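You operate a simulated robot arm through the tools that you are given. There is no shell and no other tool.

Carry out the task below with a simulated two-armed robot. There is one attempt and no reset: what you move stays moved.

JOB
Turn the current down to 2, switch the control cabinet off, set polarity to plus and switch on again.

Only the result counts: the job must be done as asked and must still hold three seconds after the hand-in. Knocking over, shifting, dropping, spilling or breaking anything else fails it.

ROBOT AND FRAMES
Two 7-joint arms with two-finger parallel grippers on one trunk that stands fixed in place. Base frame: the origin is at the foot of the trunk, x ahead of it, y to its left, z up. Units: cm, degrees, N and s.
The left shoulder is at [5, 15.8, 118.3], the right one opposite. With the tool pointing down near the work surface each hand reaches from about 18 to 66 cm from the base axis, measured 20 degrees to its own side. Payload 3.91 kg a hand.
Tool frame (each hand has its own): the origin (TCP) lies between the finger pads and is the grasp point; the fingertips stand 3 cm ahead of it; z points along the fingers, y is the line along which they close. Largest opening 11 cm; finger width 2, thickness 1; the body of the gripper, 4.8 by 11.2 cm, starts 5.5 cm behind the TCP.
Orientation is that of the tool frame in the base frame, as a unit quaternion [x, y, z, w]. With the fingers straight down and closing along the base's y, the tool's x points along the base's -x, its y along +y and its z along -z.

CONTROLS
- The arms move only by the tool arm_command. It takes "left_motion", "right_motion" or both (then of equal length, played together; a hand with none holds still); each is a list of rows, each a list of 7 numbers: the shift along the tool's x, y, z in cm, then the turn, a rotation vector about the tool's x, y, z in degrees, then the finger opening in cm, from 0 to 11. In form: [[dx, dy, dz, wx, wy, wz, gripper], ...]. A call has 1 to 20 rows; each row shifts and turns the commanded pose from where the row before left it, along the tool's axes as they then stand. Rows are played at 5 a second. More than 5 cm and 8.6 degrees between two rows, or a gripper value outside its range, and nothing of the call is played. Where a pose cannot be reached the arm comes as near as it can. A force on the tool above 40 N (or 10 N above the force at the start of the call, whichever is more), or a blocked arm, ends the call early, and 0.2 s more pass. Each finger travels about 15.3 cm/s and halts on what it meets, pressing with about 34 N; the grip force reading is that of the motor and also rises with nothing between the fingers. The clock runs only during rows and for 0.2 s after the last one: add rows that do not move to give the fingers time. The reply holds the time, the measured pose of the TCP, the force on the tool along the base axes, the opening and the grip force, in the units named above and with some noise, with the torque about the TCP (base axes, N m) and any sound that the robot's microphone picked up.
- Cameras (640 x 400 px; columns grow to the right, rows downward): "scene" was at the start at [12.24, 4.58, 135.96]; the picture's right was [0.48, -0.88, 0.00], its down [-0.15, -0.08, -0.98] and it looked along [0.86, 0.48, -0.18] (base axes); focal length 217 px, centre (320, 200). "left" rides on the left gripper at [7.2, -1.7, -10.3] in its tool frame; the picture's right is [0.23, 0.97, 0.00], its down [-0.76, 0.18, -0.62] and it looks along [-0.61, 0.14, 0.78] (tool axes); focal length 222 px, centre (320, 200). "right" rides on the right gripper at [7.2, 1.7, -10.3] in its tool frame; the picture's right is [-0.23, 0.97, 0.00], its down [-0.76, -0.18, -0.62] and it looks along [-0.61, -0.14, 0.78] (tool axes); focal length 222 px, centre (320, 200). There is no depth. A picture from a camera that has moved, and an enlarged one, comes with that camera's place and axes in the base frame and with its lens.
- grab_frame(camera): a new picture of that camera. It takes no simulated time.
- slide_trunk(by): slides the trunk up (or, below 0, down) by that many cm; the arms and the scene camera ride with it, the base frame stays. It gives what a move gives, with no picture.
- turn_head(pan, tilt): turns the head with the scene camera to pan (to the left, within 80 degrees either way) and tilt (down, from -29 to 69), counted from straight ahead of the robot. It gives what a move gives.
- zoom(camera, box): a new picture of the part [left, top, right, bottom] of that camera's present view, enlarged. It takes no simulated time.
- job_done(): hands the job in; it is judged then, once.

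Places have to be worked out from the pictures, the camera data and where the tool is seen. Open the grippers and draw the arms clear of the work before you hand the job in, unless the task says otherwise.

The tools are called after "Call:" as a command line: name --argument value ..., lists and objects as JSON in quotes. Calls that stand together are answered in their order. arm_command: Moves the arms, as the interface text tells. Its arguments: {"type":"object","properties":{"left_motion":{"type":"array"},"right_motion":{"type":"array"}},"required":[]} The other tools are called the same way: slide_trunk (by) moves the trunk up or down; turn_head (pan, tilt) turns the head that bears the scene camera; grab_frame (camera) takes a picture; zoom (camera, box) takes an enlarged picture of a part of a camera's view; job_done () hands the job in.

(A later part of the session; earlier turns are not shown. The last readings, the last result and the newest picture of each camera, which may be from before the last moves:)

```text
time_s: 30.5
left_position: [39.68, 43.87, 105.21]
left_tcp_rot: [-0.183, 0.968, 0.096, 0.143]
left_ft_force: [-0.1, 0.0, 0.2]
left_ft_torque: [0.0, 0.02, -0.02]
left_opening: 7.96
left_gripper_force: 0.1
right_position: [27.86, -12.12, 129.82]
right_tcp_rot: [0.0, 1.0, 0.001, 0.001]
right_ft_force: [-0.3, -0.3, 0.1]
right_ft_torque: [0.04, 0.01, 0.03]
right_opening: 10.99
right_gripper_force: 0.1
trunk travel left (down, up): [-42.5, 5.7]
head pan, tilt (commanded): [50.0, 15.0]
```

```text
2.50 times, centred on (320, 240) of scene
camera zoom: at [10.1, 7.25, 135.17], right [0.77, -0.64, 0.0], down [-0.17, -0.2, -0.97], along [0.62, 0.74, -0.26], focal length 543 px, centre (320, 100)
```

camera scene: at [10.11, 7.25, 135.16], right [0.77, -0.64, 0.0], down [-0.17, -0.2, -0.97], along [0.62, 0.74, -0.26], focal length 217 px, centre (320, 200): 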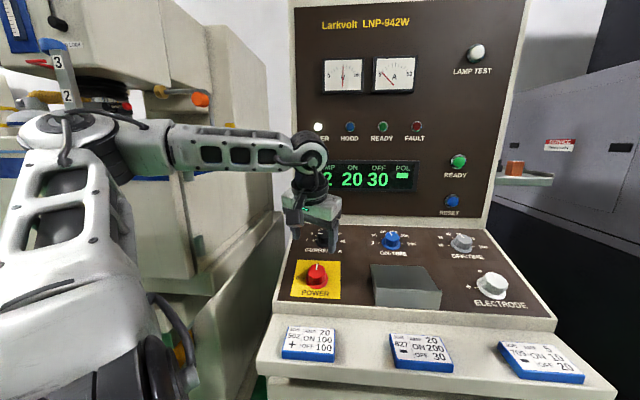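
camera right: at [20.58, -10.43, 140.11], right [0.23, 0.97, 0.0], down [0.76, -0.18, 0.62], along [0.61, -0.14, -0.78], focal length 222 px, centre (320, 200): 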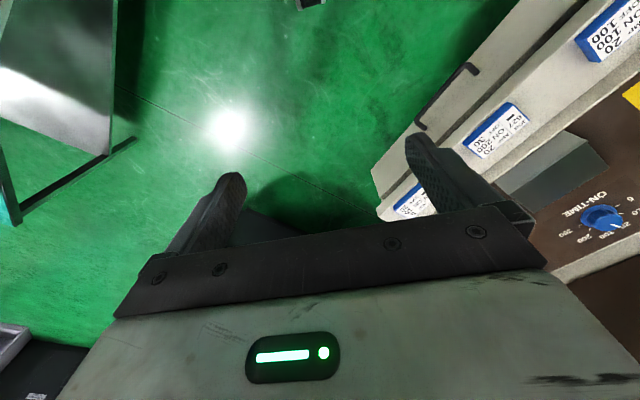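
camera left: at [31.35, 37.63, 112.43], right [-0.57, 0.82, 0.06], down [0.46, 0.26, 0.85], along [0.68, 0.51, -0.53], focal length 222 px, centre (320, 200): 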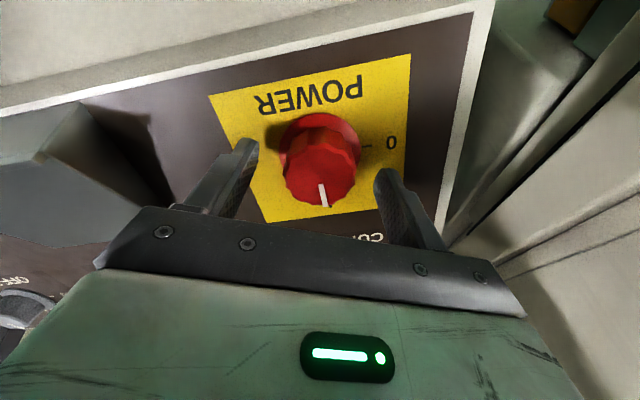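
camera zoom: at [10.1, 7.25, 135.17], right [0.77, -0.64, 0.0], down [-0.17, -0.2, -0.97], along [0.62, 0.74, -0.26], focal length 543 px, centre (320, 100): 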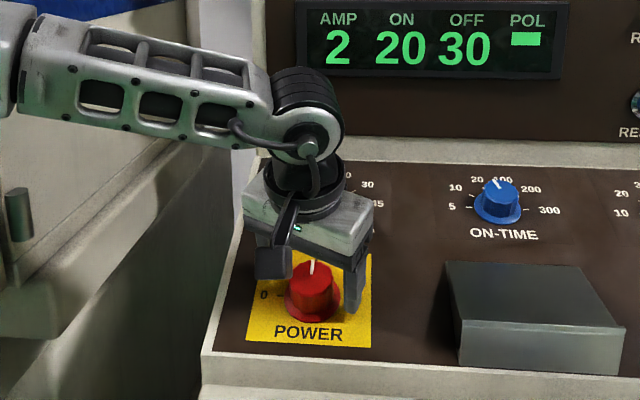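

The fingers straddle the POWER knob, so I'll close on it.

Call:
arm_command --left_motion '[[0, 0, 0, 0, 0, 0, 6], [0, 0, 0, 0, 0, 0, 4], [0, 0, 0, 0, 0, 0, 2], [0, 0, 0, 0, 0, 0, 2], [0, 0, 0, 0, 0, 0, 2]]'

Call:
grab_frame --camera "left"

```text
time_s: 31.7
left_position: [39.64, 43.95, 105.24]
left_tcp_rot: [-0.182, 0.968, 0.096, 0.145]
left_ft_force: [0.4, -3.2, -3.2]
left_ft_torque: [0.1, -0.35, -0.12]
left_opening: 4.35
left_gripper_force: 45.5
right_position: [27.87, -12.13, 129.69]
right_tcp_rot: [0.0, 1.0, 0.001, -0.001]
right_ft_force: [0.0, -0.3, 0.2]
right_ft_torque: [-0.02, -0.01, -0.02]
right_opening: 11.0
right_gripper_force: 0.2
trunk travel left (down, up): [-42.5, 5.7]
head pan, tilt (commanded): [50.0, 15.0]
```

```text
taken
camera left: at [31.35, 37.6, 112.43], right [-0.57, 0.82, 0.06], down [0.46, 0.26, 0.85], along [0.68, 0.51, -0.53], focal length 222 px, centre (320, 200)
```

left: 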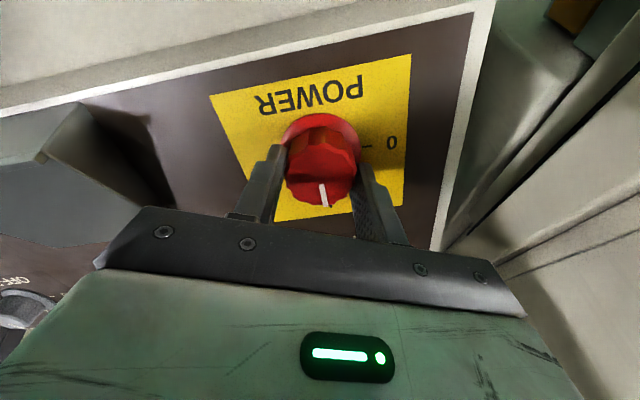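

The grip holds at 4.35 cm. I'll turn POWER -90° counter-clockwise from I toward 0.

Call:
arm_command --left_motion '[[0, 0, 0, 0, 0, -6, 2], [0, 0, 0, 0, 0, -6, 2], [0, 0, 0, 0, 0, -6, 2], [0, 0, 0, 0, 0, -6, 2], [0, 0, 0, 0, 0, -6, 2], [0, 0, 0, 0, 0, -6, 2], [0, 0, 0, 0, 0, -6, 2], [0, 0, 0, 0, 0, -6, 2], [0, 0, 0, 0, 0, -6, 2], [0, 0, 0, 0, 0, -6, 2], [0, 0, 0, 0, 0, -6, 2], [0, 0, 0, 0, 0, -6, 2], [0, 0, 0, 0, 0, -6, 2], [0, 0, 0, 0, 0, -6, 2], [0, 0, 0, 0, 0, -6, 2], [0, 0, 0, 0, 0, 0, 2]]'

Call:
grab_frame --camera "left"

Call:
grab_frame --camera "scene"

```text
time_s: 35.1
left_position: [39.58, 43.97, 105.18]
left_tcp_rot: [0.813, -0.555, 0.034, -0.172]
left_ft_force: [-11.0, 2.6, 5.1]
left_ft_torque: [0.59, 0.89, -0.29]
left_opening: 4.34
left_gripper_force: 45.0
right_position: [27.73, -12.12, 129.86]
right_tcp_rot: [-0.001, 1.0, 0.001, 0.001]
right_ft_force: [-0.1, -0.5, -0.4]
right_ft_torque: [-0.01, 0.04, 0.02]
right_opening: 10.99
right_gripper_force: 0.2
trunk travel left (down, up): [-42.5, 5.7]
head pan, tilt (commanded): [50.0, 15.0]
```

```text
taken
camera left: at [41.36, 35.45, 114.46], right [-0.78, -0.53, -0.34], down [-0.6, 0.49, 0.63], along [-0.17, 0.7, -0.7], focal length 222 px, centre (320, 200)
```

left: 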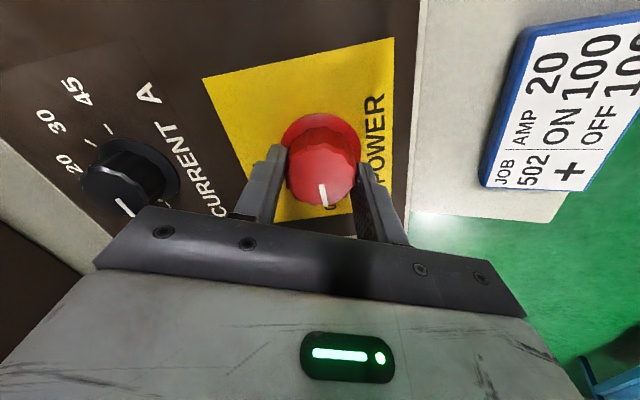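

```text
taken
camera scene: at [9.95, 7.24, 135.18], right [0.77, -0.64, 0.0], down [-0.17, -0.2, -0.97], along [0.62, 0.74, -0.26], focal length 217 px, centre (320, 200)
```

scene: 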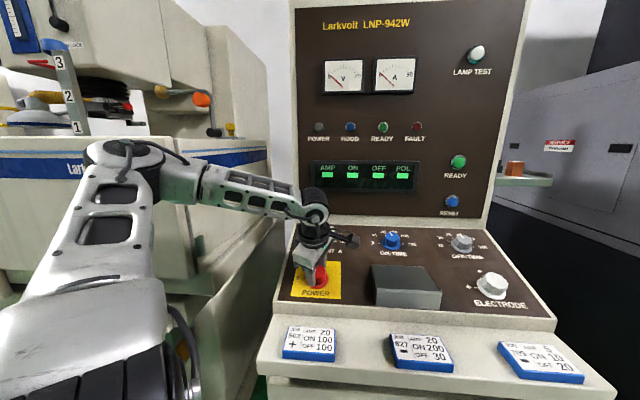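

The POWER lamp is dark, the display shows dashes and the knob points at 0, so the cabinet is off. I'll release and retreat along the tool axis.

Call:
arm_command --left_motion '[[0, 0, 0, 0, 0, 0, 4.5], [0, 0, 0, 0, 0, 0, 8], [0, 0, 0, 0, 0, 0, 8], [0, 0, 0, 0, 0, 0, 8], [0, 0, -2, 0, 0, 0, 8], [0, 0, -4, 0, 0, 0, 8], [0, 0, -4, 0, 0, 0, 8], [0, 0, -3, 0, 0, 0, 8], [0, 0, 0, 0, 0, 0, 8]]'

Call:
grab_frame --camera "left"

Call:
grab_frame --camera "scene"

```text
time_s: 37.1
left_position: [36.66, 40.57, 117.32]
left_tcp_rot: [0.814, -0.554, 0.034, -0.17]
left_ft_force: [0.5, 0.0, -0.2]
left_ft_torque: [-0.02, 0.01, 0.0]
left_opening: 7.99
left_gripper_force: 0.1
right_position: [27.78, -12.14, 129.72]
right_tcp_rot: [0.0, 1.0, 0.001, 0.0]
right_ft_force: [0.6, 0.5, -0.3]
right_ft_torque: [0.0, 0.01, 0.04]
right_opening: 11.0
right_gripper_force: 0.0
trunk travel left (down, up): [-42.5, 5.7]
head pan, tilt (commanded): [50.0, 15.0]
```

```text
taken
camera left: at [38.37, 32.24, 126.67], right [-0.78, -0.53, -0.34], down [-0.6, 0.49, 0.63], along [-0.17, 0.7, -0.7], focal length 222 px, centre (320, 200)
```

left: 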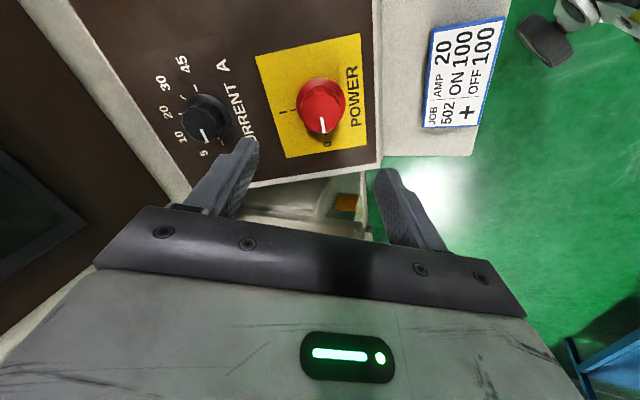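

```text
taken
camera scene: at [10.11, 7.26, 135.16], right [0.77, -0.64, 0.0], down [-0.17, -0.2, -0.97], along [0.62, 0.74, -0.26], focal length 217 px, centre (320, 200)
```

scene: 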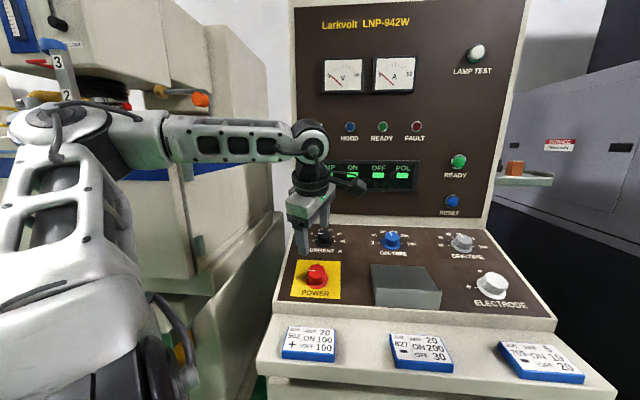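

CURRENT is still at 2 and POWER at 0. Next is ELECTRODE with the left hand: I'll turn the tool square to the panel and slide 42 cm along the desk's right axis, staying well above the grey box.

Call:
arm_command --left_motion '[[0, 0, 0, 0, 0, 7.38, 8], [0, 0, 0, 0, 0, 7.38, 8], [0, 0, 0, 0, 0, 7.38, 8], [0, 0, 0, 0, 0, 7.38, 8], [0, 0, 0, 0, 0, 7.38, 8], [0, 0, 0, 0, 0, 7.38, 8], [0, 0, 0, 0, 0, 7.38, 8], [0, 0, 0, 0, 0, 7.38, 8], [0, 0, 0, 0, 0, 7.38, 8], [0, -3, 0, 0, 0, 0, 8], [0, -4, 0, 0, 0, 0, 8], [0, -4, 0, 0, 0, 0, 8], [0, -4, 0, 0, 0, 0, 8], [0, -4, 0, 0, 0, 0, 8], [0, 0, 0, 0, 0, 0, 8]]'

Call:
grab_frame --camera "left"

Call:
grab_frame --camera "scene"

```text
time_s: 40.3
left_position: [50.06, 27.25, 117.31]
left_tcp_rot: [-0.377, 0.91, 0.065, 0.161]
left_ft_force: [-0.3, 0.6, 0.1]
left_ft_torque: [0.0, -0.01, 0.01]
left_opening: 8.0
left_gripper_force: 0.2
right_position: [27.87, -12.27, 129.75]
right_tcp_rot: [0.0, 1.0, 0.0, 0.0]
right_ft_force: [0.4, 0.1, -0.1]
right_ft_torque: [0.04, -0.01, 0.01]
right_opening: 10.99
right_gripper_force: 0.1
trunk travel left (down, up): [-42.5, 5.7]
head pan, tilt (commanded): [50.0, 15.0]
```

```text
taken
camera left: at [43.87, 18.96, 124.62], right [-0.84, 0.54, -0.08], down [0.23, 0.48, 0.85], along [0.49, 0.69, -0.53], focal length 222 px, centre (320, 200)
```

left: 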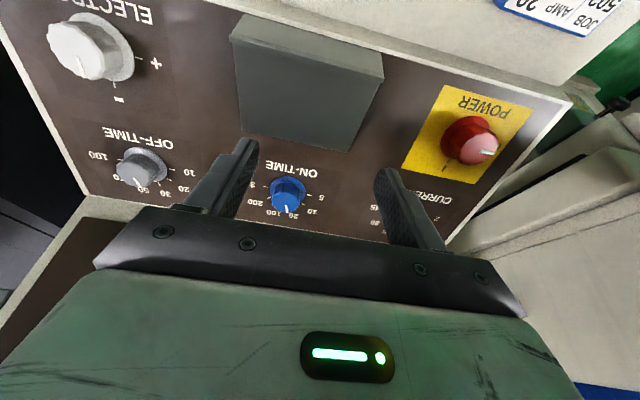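

```text
taken
camera scene: at [10.06, 7.22, 135.17], right [0.77, -0.64, 0.0], down [-0.17, -0.2, -0.97], along [0.62, 0.74, -0.26], focal length 217 px, centre (320, 200)
```

scene: 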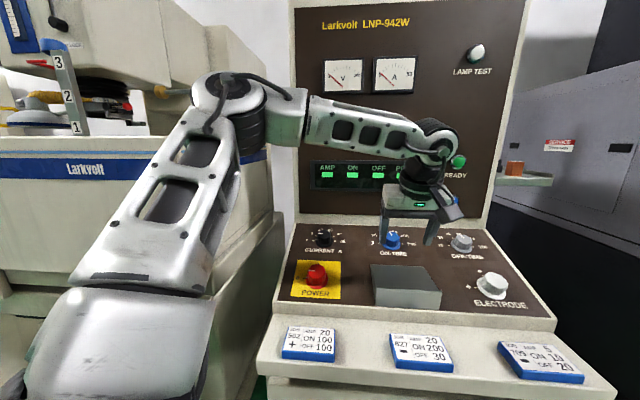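

I'm partway, with POWER still at 0, and about 23 cm remain along the desk to ELECTRODE. I'll continue.

Call:
arm_command --left_motion '[[0, -3.5, 0, 0, 0, 0, 8], [0, -4, 0, 0, 0, 0, 8], [0, -4, 0, 0, 0, 0, 8], [0, -4, 0, 0, 0, 0, 8], [0, -4, 0, 0, 0, 0, 8], [0, -3.3, 0, 0, 0, 0, 8], [0, 0, 0, 0, 0, 0, 8]]'

Call:
grab_frame --camera "left"

Call:
grab_frame --camera "scene"

```text
time_s: 41.9
left_position: [54.41, 21.99, 115.08]
left_tcp_rot: [-0.376, 0.91, 0.065, 0.161]
left_ft_force: [-0.8, -0.2, 0.1]
left_ft_torque: [0.0, 0.03, -0.03]
left_opening: 8.02
left_gripper_force: 0.1
left hand out of reach, approached as far as the arm can: row 2, 3, 4, 5, 6
right_position: [27.84, -12.11, 129.86]
right_tcp_rot: [-0.001, 1.0, 0.001, 0.0]
right_ft_force: [0.3, 0.0, 0.3]
right_ft_torque: [0.0, -0.03, 0.0]
right_opening: 11.02
right_gripper_force: 0.1
trunk travel left (down, up): [-42.5, 5.7]
head pan, tilt (commanded): [50.0, 15.0]
```

```text
taken
camera left: at [48.23, 13.58, 122.35], right [-0.84, 0.54, -0.08], down [0.23, 0.48, 0.85], along [0.49, 0.69, -0.53], focal length 222 px, centre (320, 200)
```

left: 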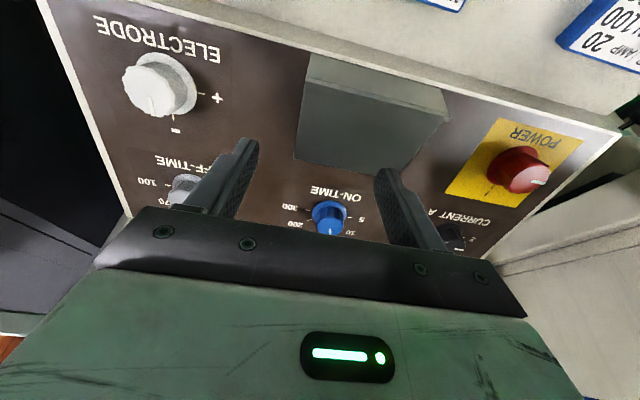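

```text
taken
camera scene: at [10.1, 7.25, 135.17], right [0.77, -0.64, 0.0], down [-0.17, -0.2, -0.97], along [0.62, 0.74, -0.26], focal length 217 px, centre (320, 200)
```

scene: 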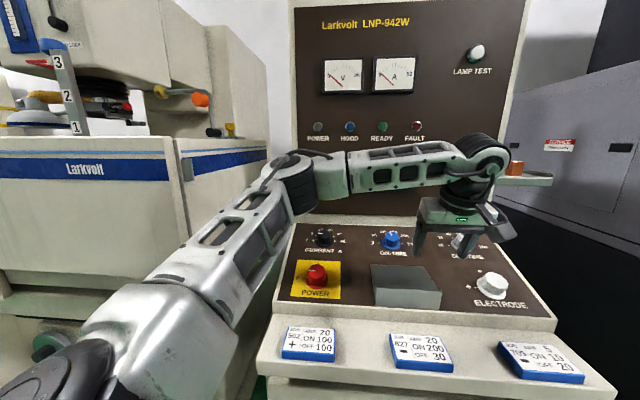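

The left arm stopped at [54.4, 22.0, 115.1] although it isn't stretched out, so this looks like a joint limit from the wrist orientation. I'll test whether yawing the tool clockwise from above frees it.

Call:
arm_command --left_motion '[[0, 0, -1, 0, 0, 8, 8], [0, 0, -1, 0, 0, 8, 8], [0, 0, 0, 0, 0, 8, 8], [0, 0, 0, 0, 0, 8, 8], [0, 0, 0, 0, 0, 8, 8], [-2, -2, 0, 0, 0, 0, 8], [-2, -2, 0, 0, 0, 0, 8], [0, 0, 0, 0, 0, 0, 8]]'

Call:
grab_frame --camera "scene"

```text
time_s: 43.7
left_position: [54.12, 21.95, 115.98]
left_tcp_rot: [-0.042, 0.984, 0.116, 0.129]
left_ft_force: [-0.7, -0.1, 0.1]
left_ft_torque: [0.01, -0.01, -0.02]
left_opening: 8.0
left_gripper_force: 0.0
left hand out of reach, approached as far as the arm can: row 2, 6, 7
right_position: [27.83, -12.16, 129.79]
right_tcp_rot: [0.001, 1.0, 0.001, 0.0]
right_ft_force: [-0.4, 0.0, -0.5]
right_ft_torque: [0.0, 0.0, -0.01]
right_opening: 11.0
right_gripper_force: 0.0
trunk travel left (down, up): [-42.5, 5.7]
head pan, tilt (commanded): [50.0, 15.0]
```

```text
taken
camera scene: at [10.1, 7.24, 135.17], right [0.77, -0.64, 0.0], down [-0.17, -0.2, -0.97], along [0.62, 0.74, -0.26], focal length 217 px, centre (320, 200)
```

scene: 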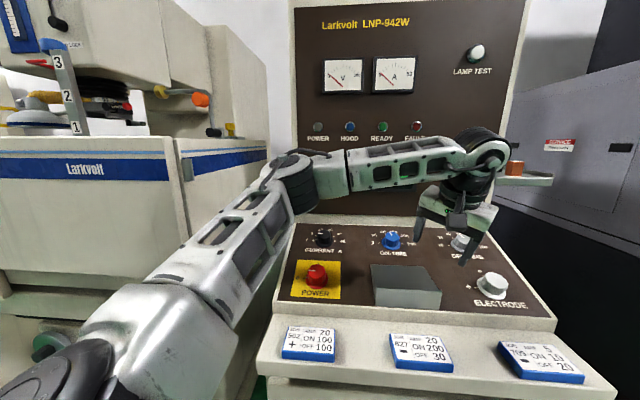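

Lifting also became unreachable, so the height of the wrist above the shoulder seems to be the problem. Raising the trunk 5.5 cm lets the arm work lower relative to its shoulder, so I'll do that and then lower the hand back down.

Call:
slide_trunk --by 5.5

Call:
arm_command --left_motion '[[0, 0, 2, 0, 0, 0, 8], [0, 0, 3, 0, 0, 0, 8], [-2, -2, 0, 0, 0, 0, 8], [-2, -2, 0, 0, 0, 0, 8], [-2, -2, 0, 0, 0, 0, 8], [0, 0, 0, 0, 0, 0, 8]]'

Call:
grab_frame --camera "left"

Call:
grab_frame --camera "scene"

```text
time_s: 44.7
left_position: [54.18, 21.96, 121.45]
left_tcp_rot: [-0.043, 0.984, 0.115, 0.129]
left_ft_force: [-0.2, 0.9, -0.2]
left_ft_torque: [-0.01, 0.01, 0.02]
left_opening: 7.98
left_gripper_force: 0.0
right_position: [27.86, -12.18, 135.32]
right_tcp_rot: [0.0, 1.0, 0.001, 0.0]
right_ft_force: [0.0, 0.1, 0.7]
right_ft_torque: [-0.01, 0.02, 0.0]
right_opening: 11.0
right_gripper_force: 0.2
trunk travel left (down, up): [-48.0, 0.2]
head pan, tilt (commanded): [50.0, 15.0]
```

```text
time_s: 46.1
left_position: [55.75, 22.83, 116.71]
left_tcp_rot: [-0.043, 0.984, 0.115, 0.13]
left_ft_force: [-0.2, 0.3, -1.6]
left_ft_torque: [-0.02, 0.01, -0.02]
left_opening: 8.02
left_gripper_force: 0.2
left hand out of reach, approached as far as the arm can: row 3, 4, 5
right_position: [27.88, -12.13, 135.2]
right_tcp_rot: [0.0, 1.0, 0.001, 0.0]
right_ft_force: [0.2, -0.1, -0.4]
right_ft_torque: [-0.01, -0.01, 0.0]
right_opening: 11.0
right_gripper_force: 0.1
trunk travel left (down, up): [-48.0, 0.2]
head pan, tilt (commanded): [50.0, 15.0]
```

```text
taken
camera left: at [46.36, 18.43, 124.11], right [-0.33, 0.93, 0.15], down [0.56, 0.06, 0.83], along [0.76, 0.36, -0.54], focal length 222 px, centre (320, 200)
```

left: 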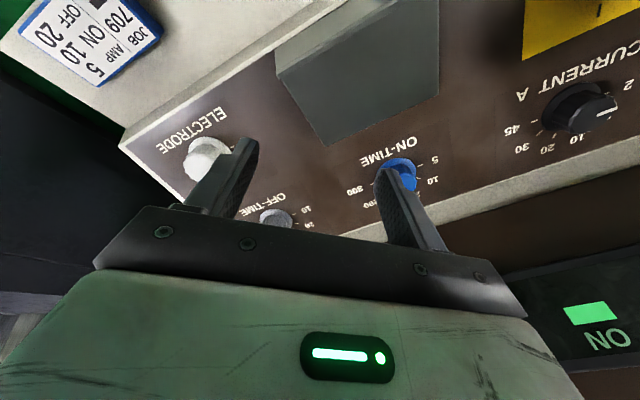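

```text
taken
camera scene: at [10.11, 7.25, 140.66], right [0.77, -0.64, 0.0], down [-0.17, -0.2, -0.97], along [0.62, 0.74, -0.26], focal length 217 px, centre (320, 200)
```

scene: 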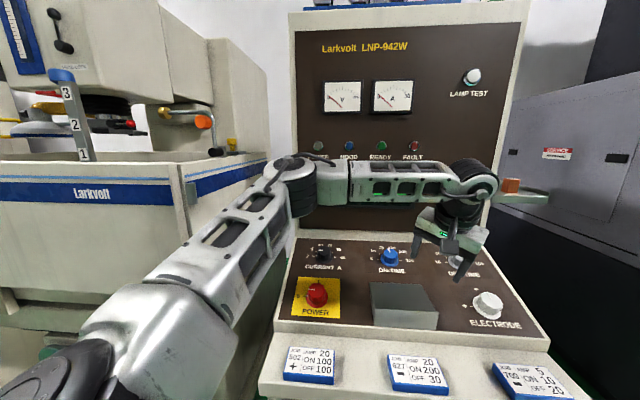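

The limit stays at about the same place, so it depends on orientation rather than height. I'll back off slightly, point the tool straight down, and test how far it reaches forward that way.

Call:
arm_command --left_motion '[[1.9, 2.3, 0, 0, 0, 0, 8], [0, 0, 0, 4.3, 5.1, 0, 8], [0, 0, 0, 4.3, 5.1, 0, 8], [0, 0, 0, 4.3, 5.1, 0, 8], [-3, 0, 0, 0, 0, 0, 8], [-3, 0, 0, 0, 0, 0, 8], [-3, 0, 0, 0, 0, 0, 8], [0, 0, 0, 0, 0, 0, 8]]'

Call:
grab_frame --camera "scene"

```text
time_s: 47.9
left_position: [56.43, 28.01, 116.44]
left_tcp_rot: [-0.043, 0.999, -0.002, 0.002]
left_ft_force: [-0.4, 0.1, 0.1]
left_ft_torque: [0.02, 0.01, 0.0]
left_opening: 7.98
left_gripper_force: 0.1
left hand out of reach, approached as far as the arm can: row 5, 6, 7
right_position: [27.94, -12.19, 135.21]
right_tcp_rot: [0.0, 1.0, 0.001, 0.0]
right_ft_force: [-0.1, 0.2, 0.8]
right_ft_torque: [-0.05, 0.02, 0.01]
right_opening: 11.0
right_gripper_force: 0.1
trunk travel left (down, up): [-48.0, 0.2]
head pan, tilt (commanded): [50.0, 15.0]
```

```text
taken
camera scene: at [10.09, 7.23, 140.67], right [0.77, -0.64, 0.0], down [-0.17, -0.2, -0.97], along [0.62, 0.74, -0.26], focal length 217 px, centre (320, 200)
```

scene: 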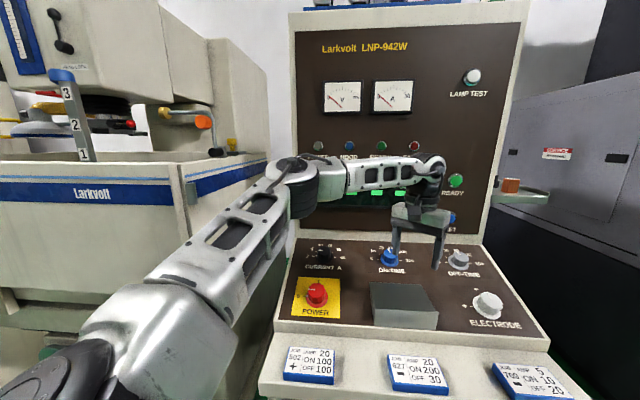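

With the tool straight down the arm got to [56.4, 28.0]. By my estimate the wrist can only get about 54 cm from the shoulder, and a grip square to the desk at ELECTRODE would need 60 cm. Tilting the tool about 20° further forward cuts that to about 53 cm, so I'll back off and set that orientation, with the fingers closing roughly along base y.

Call:
arm_command --left_motion '[[4.5, 0, 0, 0, 0, 4.9, 8], [0, -4, 0, 0, 0, 0, 8], [0, -4, 0, 0, 0, 0, 8], [0, 0, 0, -2.8, -6.76, 0.9, 8], [0, 0, 0, -2.8, -6.76, 0.9, 8], [0, 0, 0, -2.8, -6.76, 0.9, 8], [0, 0, 0, -2.8, -6.76, 0.9, 8], [0, 0, 0, -2.8, -6.76, 0.9, 8], [0, 0, 0, 0, 0, 0, 8]]'

Call:
grab_frame --camera "left"

Call:
grab_frame --camera "scene"

```text
time_s: 49.9
left_position: [52.11, 19.61, 116.29]
left_tcp_rot: [0.038, 0.948, 0.119, 0.292]
left_ft_force: [0.6, 0.8, -0.5]
left_ft_torque: [-0.02, 0.03, 0.02]
left_opening: 8.02
left_gripper_force: 0.1
right_position: [27.94, -12.2, 135.24]
right_tcp_rot: [0.0, 1.0, 0.001, 0.0]
right_ft_force: [0.5, 0.7, 0.3]
right_ft_torque: [0.02, 0.01, 0.0]
right_opening: 11.0
right_gripper_force: 0.1
trunk travel left (down, up): [-48.0, 0.2]
head pan, tilt (commanded): [50.0, 15.0]
```

```text
taken
camera left: at [40.27, 17.09, 120.23], right [-0.19, 0.98, 0.12], down [0.28, -0.06, 0.96], along [0.94, 0.21, -0.26], focal length 222 px, centre (320, 200)
```

left: 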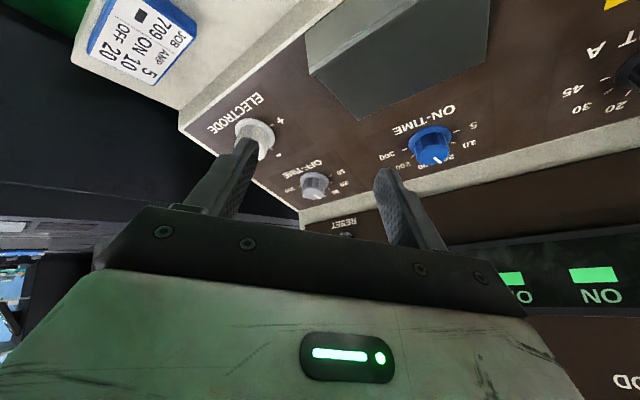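

```text
taken
camera scene: at [10.11, 7.25, 140.66], right [0.77, -0.64, 0.0], down [-0.17, -0.2, -0.97], along [0.62, 0.74, -0.26], focal length 217 px, centre (320, 200)
```

scene: 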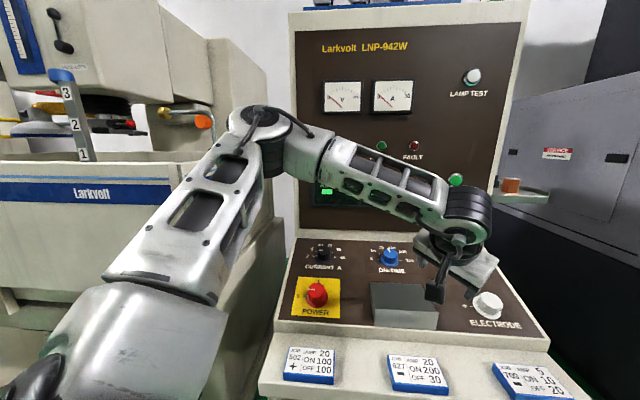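

The forward-tilted pose is reached without trouble. Next I'll move to a hover about 8 cm short of the ELECTRODE grip point along this tool axis.

Call:
arm_command --left_motion '[[-1.65, -1.55, 1.8, 0, 0, 0, 8], [-1.65, -1.55, 2.0, 0, 0, 0, 8], [-1.65, -1.55, 2.0, 0, 0, 0, 8], [-1.65, -1.55, 2.0, 0, 0, 0, 8], [-1.65, -1.55, 2.0, 0, 0, 0, 8], [0, 0, 0, 0, 0, 0, 8]]'

Call:
grab_frame --camera "left"

Call:
grab_frame --camera "scene"

```text
time_s: 51.3
left_position: [58.29, 19.32, 113.04]
left_tcp_rot: [0.038, 0.948, 0.119, 0.292]
left_ft_force: [0.5, 0.7, -0.9]
left_ft_torque: [0.01, 0.02, 0.02]
left_opening: 8.01
left_gripper_force: 0.1
left hand out of reach, approached as far as the arm can: row 2, 3, 4, 5
right_position: [27.86, -12.1, 135.32]
right_tcp_rot: [0.0, 1.0, 0.001, 0.001]
right_ft_force: [-0.2, -0.5, -0.1]
right_ft_torque: [0.01, 0.01, 0.04]
right_opening: 11.0
right_gripper_force: 0.1
trunk travel left (down, up): [-48.0, 0.2]
head pan, tilt (commanded): [50.0, 15.0]
```

```text
taken
camera left: at [46.45, 16.71, 117.05], right [-0.18, 0.98, 0.12], down [0.28, -0.06, 0.96], along [0.94, 0.21, -0.26], focal length 222 px, centre (320, 200)
```

left: 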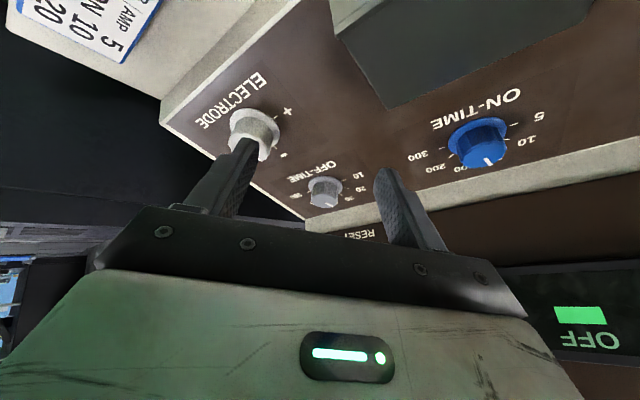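

```text
taken
camera scene: at [10.1, 7.25, 140.67], right [0.77, -0.64, 0.0], down [-0.17, -0.2, -0.97], along [0.62, 0.74, -0.26], focal length 217 px, centre (320, 200)
```

scene: 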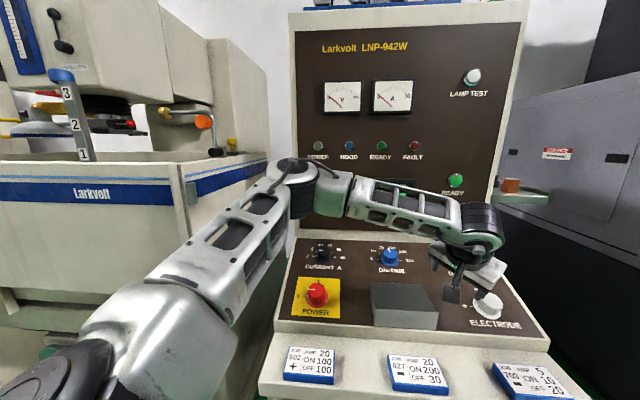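

All four stops so far show the elbow in the same picture position, so the left shoulder joints must be at a limit. I'll look at the left shoulder to understand the arm's geometry.

Call:
turn_head --pan 60 --tilt 55

Call:
grab_frame --camera "scene"

Call:
grab_frame --camera "right"

```text
time_s: 52.4
left_position: [58.16, 19.31, 113.05]
left_tcp_rot: [0.038, 0.949, 0.118, 0.291]
left_ft_force: [-0.1, 0.5, 0.6]
left_ft_torque: [-0.01, 0.0, 0.0]
left_opening: 8.02
left_gripper_force: 0.0
right_position: [27.89, -12.1, 135.08]
right_tcp_rot: [0.0, 1.0, 0.001, 0.0]
right_ft_force: [-0.2, 0.1, -0.1]
right_ft_torque: [0.03, -0.02, 0.01]
right_opening: 10.98
right_gripper_force: 0.0
trunk travel left (down, up): [-48.0, 0.2]
head pan, tilt (commanded): [60.0, 55.0]
```

```text
taken
camera scene: at [7.71, 6.34, 134.65], right [0.87, -0.5, 0.0], down [-0.41, -0.71, -0.57], along [0.29, 0.5, -0.82], focal length 217 px, centre (320, 200)
```

scene: 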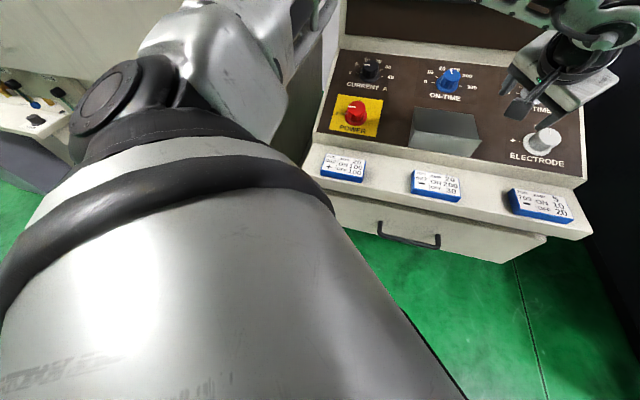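

```text
taken
camera right: at [20.58, -10.43, 145.62], right [0.23, 0.97, 0.0], down [0.76, -0.18, 0.62], along [0.61, -0.14, -0.78], focal length 222 px, centre (320, 200)
```

right: 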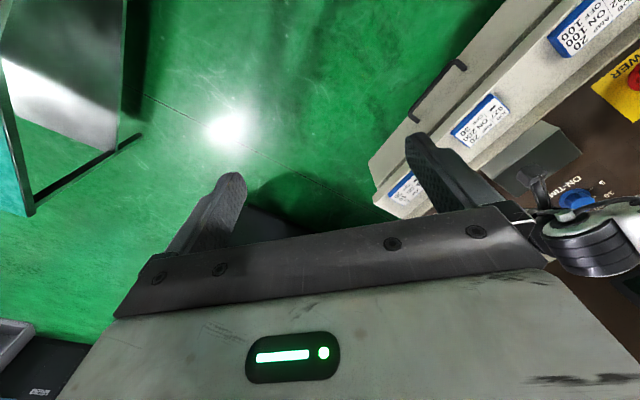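

The first shoulder joint turns about a vertical axis through [5, 15.8], and the elbow sits far out to the left. To find its inward limit I'll bring the left hand back and toward the centre line, well above the ledge, and shift the right hand away for room.

Call:
arm_command --left_motion '[[2.24, -2.54, -2.12, 0, 0, 0, 8], [2.24, -2.54, -2.12, 0, 0, 0, 8], [2.24, -2.54, -2.12, 0, 0, 0, 8], [2.24, -2.54, -2.12, 0, 0, 0, 8], [0, 0, 0, 0, 0, 0, 8]]' --right_motion '[[1, -3, 0, 0, 0, 0, 11], [1, -3, 0, 0, 0, 0, 11], [1, -3, 0, 0, 0, 0, 11], [1, -3, 0, 0, 0, 0, 11], [0, 0, 0, 0, 0, 0, 11]]'

Call:
turn_head --pan 50 --tilt 15

Call:
grab_frame --camera "scene"

```text
time_s: 53.6
left_position: [44.71, 12.81, 113.35]
left_tcp_rot: [0.037, 0.949, 0.118, 0.291]
left_ft_force: [1.0, 0.4, 0.2]
left_ft_torque: [0.01, -0.03, 0.01]
left_opening: 8.01
left_gripper_force: 0.0
left hand out of reach, approached as far as the arm can: row 2, 3, 4
right_position: [23.93, -24.07, 135.16]
right_tcp_rot: [-0.001, 1.0, 0.001, 0.0]
right_ft_force: [-0.1, -0.4, 0.5]
right_ft_torque: [0.0, 0.0, 0.01]
right_opening: 11.02
right_gripper_force: 0.0
trunk travel left (down, up): [-48.0, 0.2]
head pan, tilt (commanded): [60.0, 55.0]
```

```text
time_s: 54.6
left_position: [44.58, 12.76, 113.38]
left_tcp_rot: [0.038, 0.948, 0.117, 0.293]
left_ft_force: [-0.3, 0.2, 0.3]
left_ft_torque: [0.01, 0.02, -0.01]
left_opening: 8.02
left_gripper_force: 0.1
right_position: [23.89, -24.14, 135.17]
right_tcp_rot: [0.0, 1.0, 0.001, 0.0]
right_ft_force: [-0.7, -0.1, 0.0]
right_ft_torque: [0.02, 0.0, 0.02]
right_opening: 10.99
right_gripper_force: 0.2
trunk travel left (down, up): [-48.0, 0.2]
head pan, tilt (commanded): [50.0, 15.0]
```

```text
taken
camera scene: at [10.1, 7.25, 140.66], right [0.77, -0.64, 0.0], down [-0.17, -0.2, -0.97], along [0.62, 0.74, -0.26], focal length 217 px, centre (320, 200)
```

scene: 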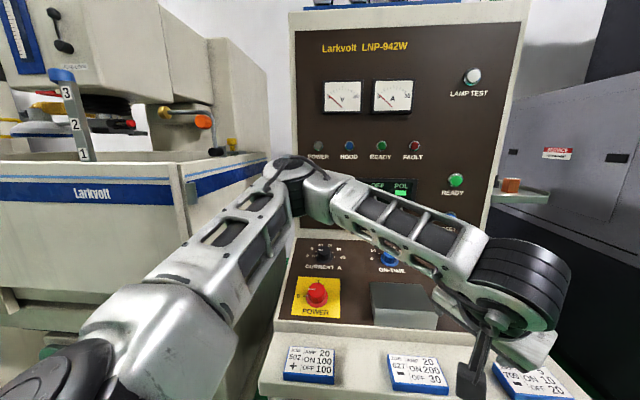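

The elbow stays in the same place again, so the left shoulder's inward turn stops with the upper arm about 42° to the left. I'll look at how the right arm stands, because it started further across the centre line.

Call:
turn_head --pan -55 --tilt 15

Call:
grab_frame --camera "scene"

```text
time_s: 56.5
left_position: [44.71, 12.92, 113.36]
left_tcp_rot: [0.038, 0.948, 0.118, 0.293]
left_ft_force: [-0.1, -0.6, -0.3]
left_ft_torque: [-0.02, 0.0, 0.02]
left_opening: 7.99
left_gripper_force: 0.0
right_position: [23.93, -24.08, 135.1]
right_tcp_rot: [0.001, 1.0, 0.001, 0.001]
right_ft_force: [0.4, -0.2, -0.5]
right_ft_torque: [-0.02, 0.02, -0.01]
right_opening: 10.98
right_gripper_force: 0.0
trunk travel left (down, up): [-48.0, 0.2]
head pan, tilt (commanded): [-55.0, 15.0]
```

```text
taken
camera scene: at [9.46, -7.56, 140.67], right [-0.82, -0.57, 0.0], down [-0.15, 0.21, -0.97], along [0.55, -0.79, -0.26], focal length 217 px, centre (320, 200)
```

scene: 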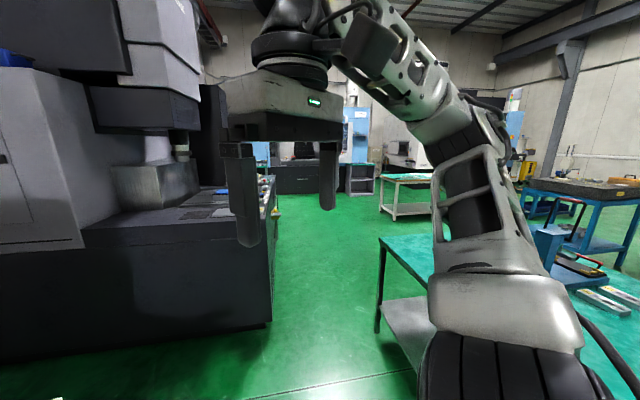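

The right arm mirrors the left, with its elbow out to the right. I'll retract the left hand to tool-down and clear of the desk, so I can test whether the right arm can swing in toward ELECTRODE.

Call:
arm_command --left_motion '[[0, 0, -1, 2.8, 6.76, -0.9, 8], [0, 0, -1, 2.8, 6.76, -0.9, 8], [0, 0, -1, 2.8, 6.76, -0.9, 8], [0, 0, -1, 2.8, 6.76, -0.9, 8], [0, 0, -1, 2.8, 6.76, -0.9, 8], [3, 3, -2, 0, 0, 0, 8], [3, 3, -2, 0, 0, 0, 8], [3, 3, -2, 0, 0, 0, 8], [3, 3, -2, 0, 0, 0, 8], [3, 3, -2, 0, 0, 0, 8], [0, 0, 0, 0, 0, 0, 8]]'

Call:
turn_head --pan 15 --tilt 20

Call:
grab_frame --camera "scene"

```text
time_s: 58.9
left_position: [27.94, 27.13, 127.57]
left_tcp_rot: [0.0, 1.0, -0.002, 0.001]
left_ft_force: [0.7, -0.8, 0.3]
left_ft_torque: [-0.01, 0.01, -0.02]
left_opening: 8.0
left_gripper_force: 0.1
right_position: [24.04, -24.25, 135.1]
right_tcp_rot: [0.0, 1.0, 0.001, 0.0]
right_ft_force: [-0.4, -0.4, -0.1]
right_ft_torque: [-0.01, 0.01, 0.01]
right_opening: 10.97
right_gripper_force: 0.0
trunk travel left (down, up): [-48.0, 0.2]
head pan, tilt (commanded): [-55.0, 15.0]
```

```text
time_s: 60.3
left_position: [27.83, 27.31, 127.55]
left_tcp_rot: [0.0, 1.0, -0.003, 0.002]
left_ft_force: [-0.1, 0.2, 0.1]
left_ft_torque: [0.01, 0.0, -0.02]
left_opening: 8.02
left_gripper_force: 0.1
right_position: [23.9, -24.23, 135.24]
right_tcp_rot: [0.0, 1.0, 0.001, 0.0]
right_ft_force: [0.1, -0.3, 0.8]
right_ft_torque: [0.04, 0.0, -0.06]
right_opening: 11.01
right_gripper_force: 0.0
trunk travel left (down, up): [-48.0, 0.2]
head pan, tilt (commanded): [15.0, 20.0]
```

```text
taken
camera scene: at [13.1, 2.49, 139.85], right [0.26, -0.97, 0.0], down [-0.33, -0.09, -0.94], along [0.91, 0.24, -0.34], focal length 217 px, centre (320, 200)
```

scene: 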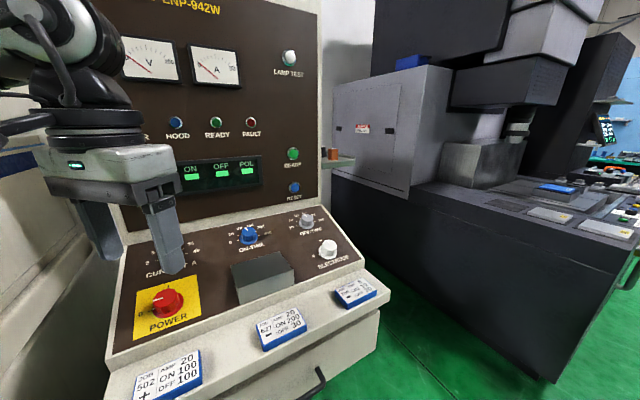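

I now have a clear view of ELECTRODE, and the path for the right arm is open. I'll swing the right hand inward and forward, staying high near z 128, to see how far its shoulder allows.

Call:
arm_command --right_motion '[[-2, 3, 0.5, 0, 0, 0, 8], [-3.5, 3.4, 1, 0, 0, 0, 8], [-3.5, 3.4, 1, 0, 0, 0, 8], [-3.5, 3.4, 1, 0, 0, 0, 8], [-3.5, 3.4, 1, 0, 0, 0, 8], [-3.5, 3.4, 1, 0, 0, 0, 8], [-3.5, 3.4, 1, 0, 0, 0, 8], [0, 0, 0, 0, 0, 0, 8]]'

Call:
grab_frame --camera "scene"

```text
time_s: 62.1
left_position: [27.9, 27.2, 127.58]
left_tcp_rot: [0.001, 1.0, -0.001, 0.002]
left_ft_force: [0.1, -1.3, -0.5]
left_ft_torque: [0.03, 0.02, -0.04]
left_opening: 7.99
left_gripper_force: 0.1
right_position: [46.9, -0.81, 128.67]
right_tcp_rot: [0.0, 1.0, 0.001, 0.0]
right_ft_force: [0.1, -0.2, 0.1]
right_ft_torque: [-0.01, 0.03, 0.01]
right_opening: 8.0
right_gripper_force: 0.1
trunk travel left (down, up): [-48.0, 0.2]
head pan, tilt (commanded): [15.0, 20.0]
```

```text
taken
camera scene: at [13.07, 2.43, 139.86], right [0.26, -0.97, 0.0], down [-0.33, -0.09, -0.94], along [0.91, 0.24, -0.34], focal length 217 px, centre (320, 200)
```

scene: 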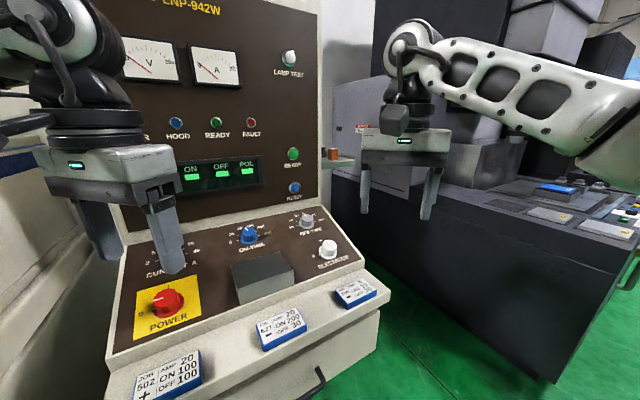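

The right arm swings inward with no limit at all. I'll tilt the right tool to about 16° off the desk normal with its fingers parallel to the knob axis, and advance most of the way toward ELECTRODE.

Call:
arm_command --right_motion '[[0, 0, 0, -2.86, -6.39, -1.97, 8], [0, 0, 0, -2.86, -6.39, -1.97, 8], [0, 0, 0, -2.86, -6.39, -1.97, 8], [0, 0, 0, -2.86, -6.39, -1.97, 8], [0, 0, 0, -2.86, -6.39, -1.97, 8], [-1, 0.7, 3, 0, 0, 0, 8], [-1, 0.7, 4, 0, 0, 0, 8], [-1, 0.7, 4, 0, 0, 0, 8], [-1, 0.7, 4, 0, 0, 0, 8], [-1, 0.7, 4, 0, 0, 0, 8], [0, 0, 0, 0, 0, 0, 8]]'

Call:
grab_frame --camera "right"

Call:
grab_frame --camera "scene"

```text
time_s: 64.5
left_position: [27.82, 27.2, 127.55]
left_tcp_rot: [0.0, 1.0, -0.002, 0.001]
left_ft_force: [-0.8, -0.4, -0.6]
left_ft_torque: [-0.02, 0.02, -0.04]
left_opening: 8.0
left_gripper_force: 0.1
right_position: [59.77, 8.48, 116.45]
right_tcp_rot: [-0.084, 0.95, 0.124, 0.276]
right_ft_force: [0.7, 0.1, -0.4]
right_ft_torque: [-0.01, 0.04, -0.03]
right_opening: 8.01
right_gripper_force: 0.0
trunk travel left (down, up): [-48.0, 0.2]
head pan, tilt (commanded): [15.0, 20.0]
```

```text
taken
camera right: at [48.15, 6.61, 121.2], right [-0.03, 0.95, 0.31], down [0.36, -0.27, 0.89], along [0.93, 0.14, -0.34], focal length 222 px, centre (320, 200)
```

right: 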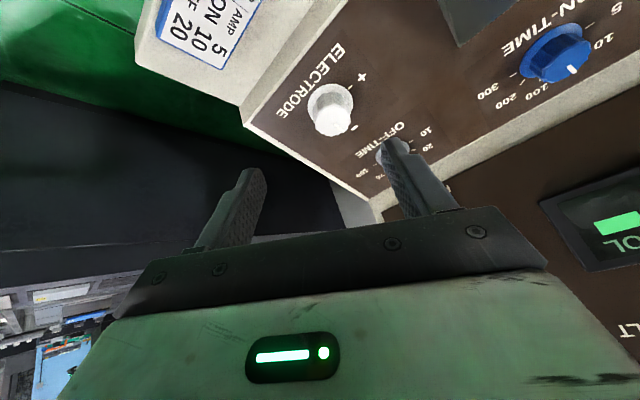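

```text
taken
camera scene: at [13.07, 2.47, 139.86], right [0.26, -0.97, 0.0], down [-0.33, -0.09, -0.94], along [0.91, 0.24, -0.34], focal length 217 px, centre (320, 200)
```

scene: 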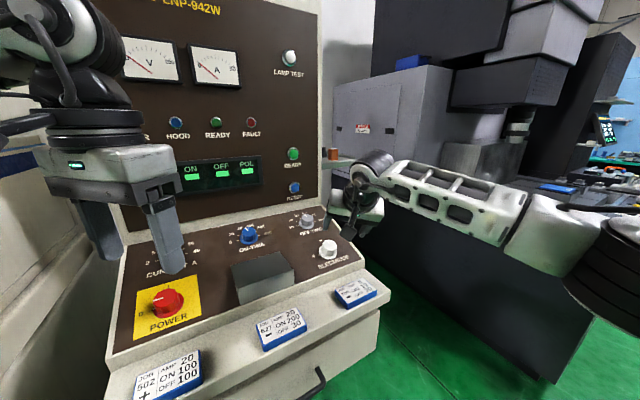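

The right arm reached that with no limit, so it will do the electrode. I'll zoom the right camera on the ELECTRODE knob to locate it precisely.

Call:
zoom --camera "right" --box '[250, 30, 410, 180]'

Call:
zoom --camera "scene" --box '[280, 200, 400, 300]'

```text
2.67 times, centred on (330, 105) of right
camera zoom: at [48.15, 6.61, 121.2], right [-0.03, 0.95, 0.31], down [0.36, -0.27, 0.89], along [0.93, 0.14, -0.34], focal length 592 px, centre (293, 453)
```

zoom: 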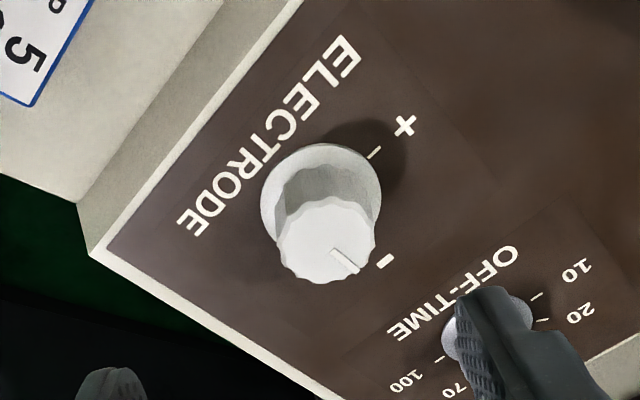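

```text
4.00 times, centred on (340, 250) of scene
camera zoom: at [13.07, 2.47, 139.86], right [0.26, -0.97, 0.0], down [-0.33, -0.09, -0.94], along [0.91, 0.24, -0.34], focal length 868 px, centre (240, 0)
```

zoom: 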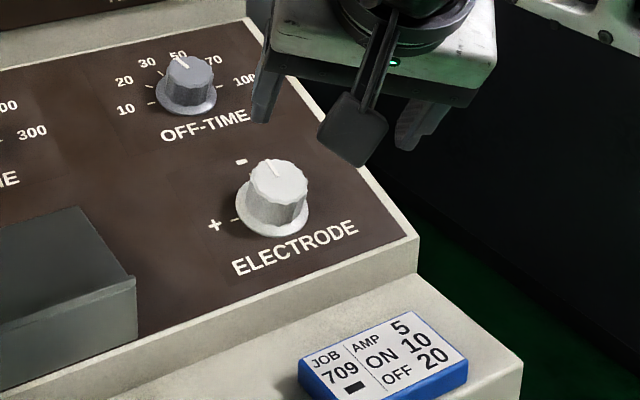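

Both views agree on the ELECTRODE base at about [70.3, 15.2, 101.25]. It is about 3 cm high, with − at the top and + about 90° counter-clockwise. I'll move the right hand to a hover 8 cm short of the grip point.

Call:
arm_command --right_motion '[[-0.56, 0.39, 3, 0, 0, 0, 8], [-0.56, 0.39, 3.2, 0, 0, 0, 8], [-0.55, 0.39, 3.5, 0, 0, 0, 8], [0, 0, 0, 0, 0, 0, 8]]'

Call:
grab_frame --camera "right"

Call:
grab_frame --camera "scene"

```text
time_s: 65.5
left_position: [27.88, 27.21, 127.51]
left_tcp_rot: [0.0, 1.0, -0.002, 0.002]
left_ft_force: [-1.0, 0.3, -0.3]
left_ft_torque: [0.01, 0.0, 0.02]
left_opening: 8.02
left_gripper_force: 0.0
right_position: [64.96, 12.31, 109.54]
right_tcp_rot: [-0.085, 0.95, 0.124, 0.275]
right_ft_force: [0.3, 0.2, 0.6]
right_ft_torque: [-0.02, 0.0, 0.01]
right_opening: 8.02
right_gripper_force: 0.1
right hand out of reach, approached as far as the arm can: row 3
trunk travel left (down, up): [-48.0, 0.2]
head pan, tilt (commanded): [15.0, 20.0]
```

```text
taken
camera right: at [53.27, 10.41, 114.47], right [-0.03, 0.95, 0.31], down [0.36, -0.27, 0.89], along [0.93, 0.14, -0.34], focal length 222 px, centre (320, 200)
```

right: 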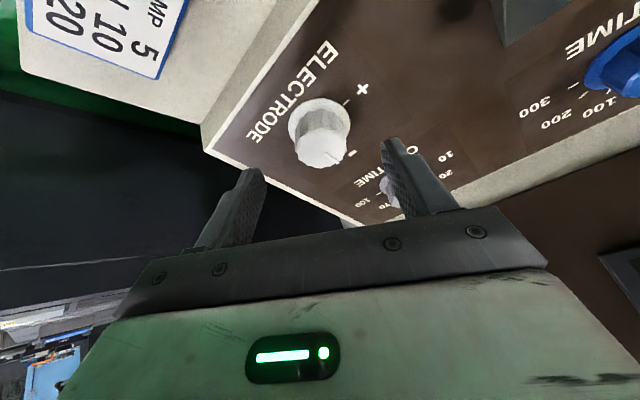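

```text
taken
camera scene: at [13.09, 2.49, 139.85], right [0.26, -0.97, 0.0], down [-0.33, -0.09, -0.94], along [0.91, 0.24, -0.34], focal length 217 px, centre (320, 200)
```

scene: 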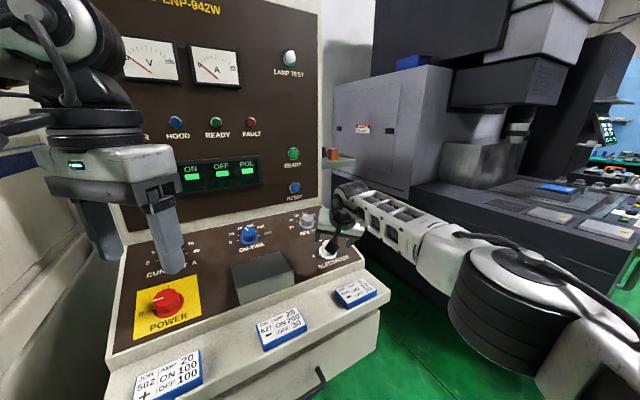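

The right hand stopped less than 1 cm short of the intended hover, at [65.0, 12.3, 109.5]. I'll look at the right arm's posture from above to see what limits it.

Call:
turn_head --pan -20 --tilt 40

Call:
grab_frame --camera "scene"

Call:
grab_frame --camera "left"

```text
time_s: 66.5
left_position: [27.94, 27.26, 127.59]
left_tcp_rot: [0.0, 1.0, -0.002, 0.002]
left_ft_force: [0.1, -0.7, -0.2]
left_ft_torque: [-0.02, 0.04, 0.03]
left_opening: 8.02
left_gripper_force: 0.0
right_position: [64.97, 12.35, 109.66]
right_tcp_rot: [-0.085, 0.95, 0.124, 0.274]
right_ft_force: [-0.2, 0.1, 0.0]
right_ft_torque: [-0.01, 0.01, 0.03]
right_opening: 8.0
right_gripper_force: 0.1
trunk travel left (down, up): [-48.0, 0.2]
head pan, tilt (commanded): [-20.0, 40.0]
```

```text
taken
camera scene: at [12.09, -2.81, 136.71], right [-0.34, -0.94, 0.0], down [-0.6, 0.22, -0.77], along [0.72, -0.26, -0.64], focal length 217 px, centre (320, 200)
```

scene: 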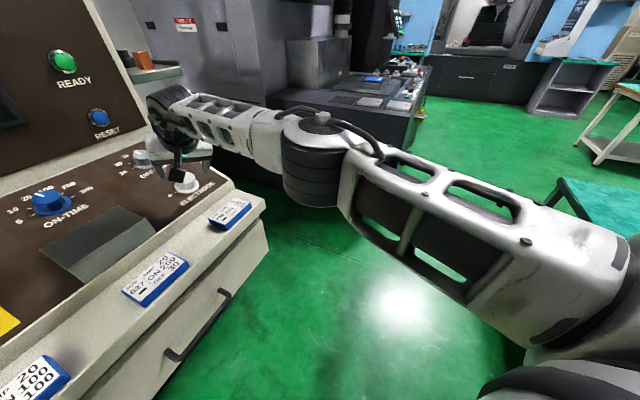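

```text
taken
camera left: at [20.6, 25.67, 137.9], right [-0.23, 0.97, 0.0], down [0.76, 0.18, 0.62], along [0.61, 0.14, -0.78], focal length 222 px, centre (320, 200)
```

left: 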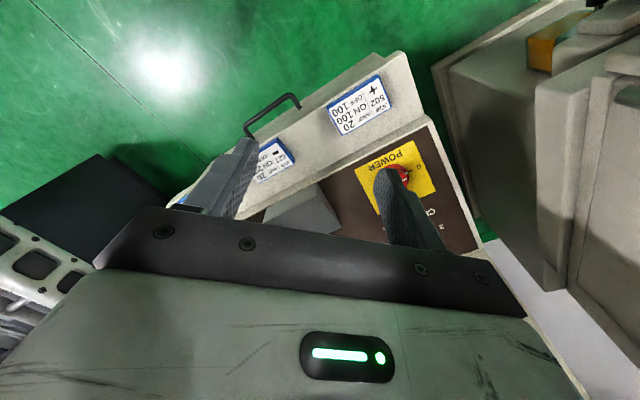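

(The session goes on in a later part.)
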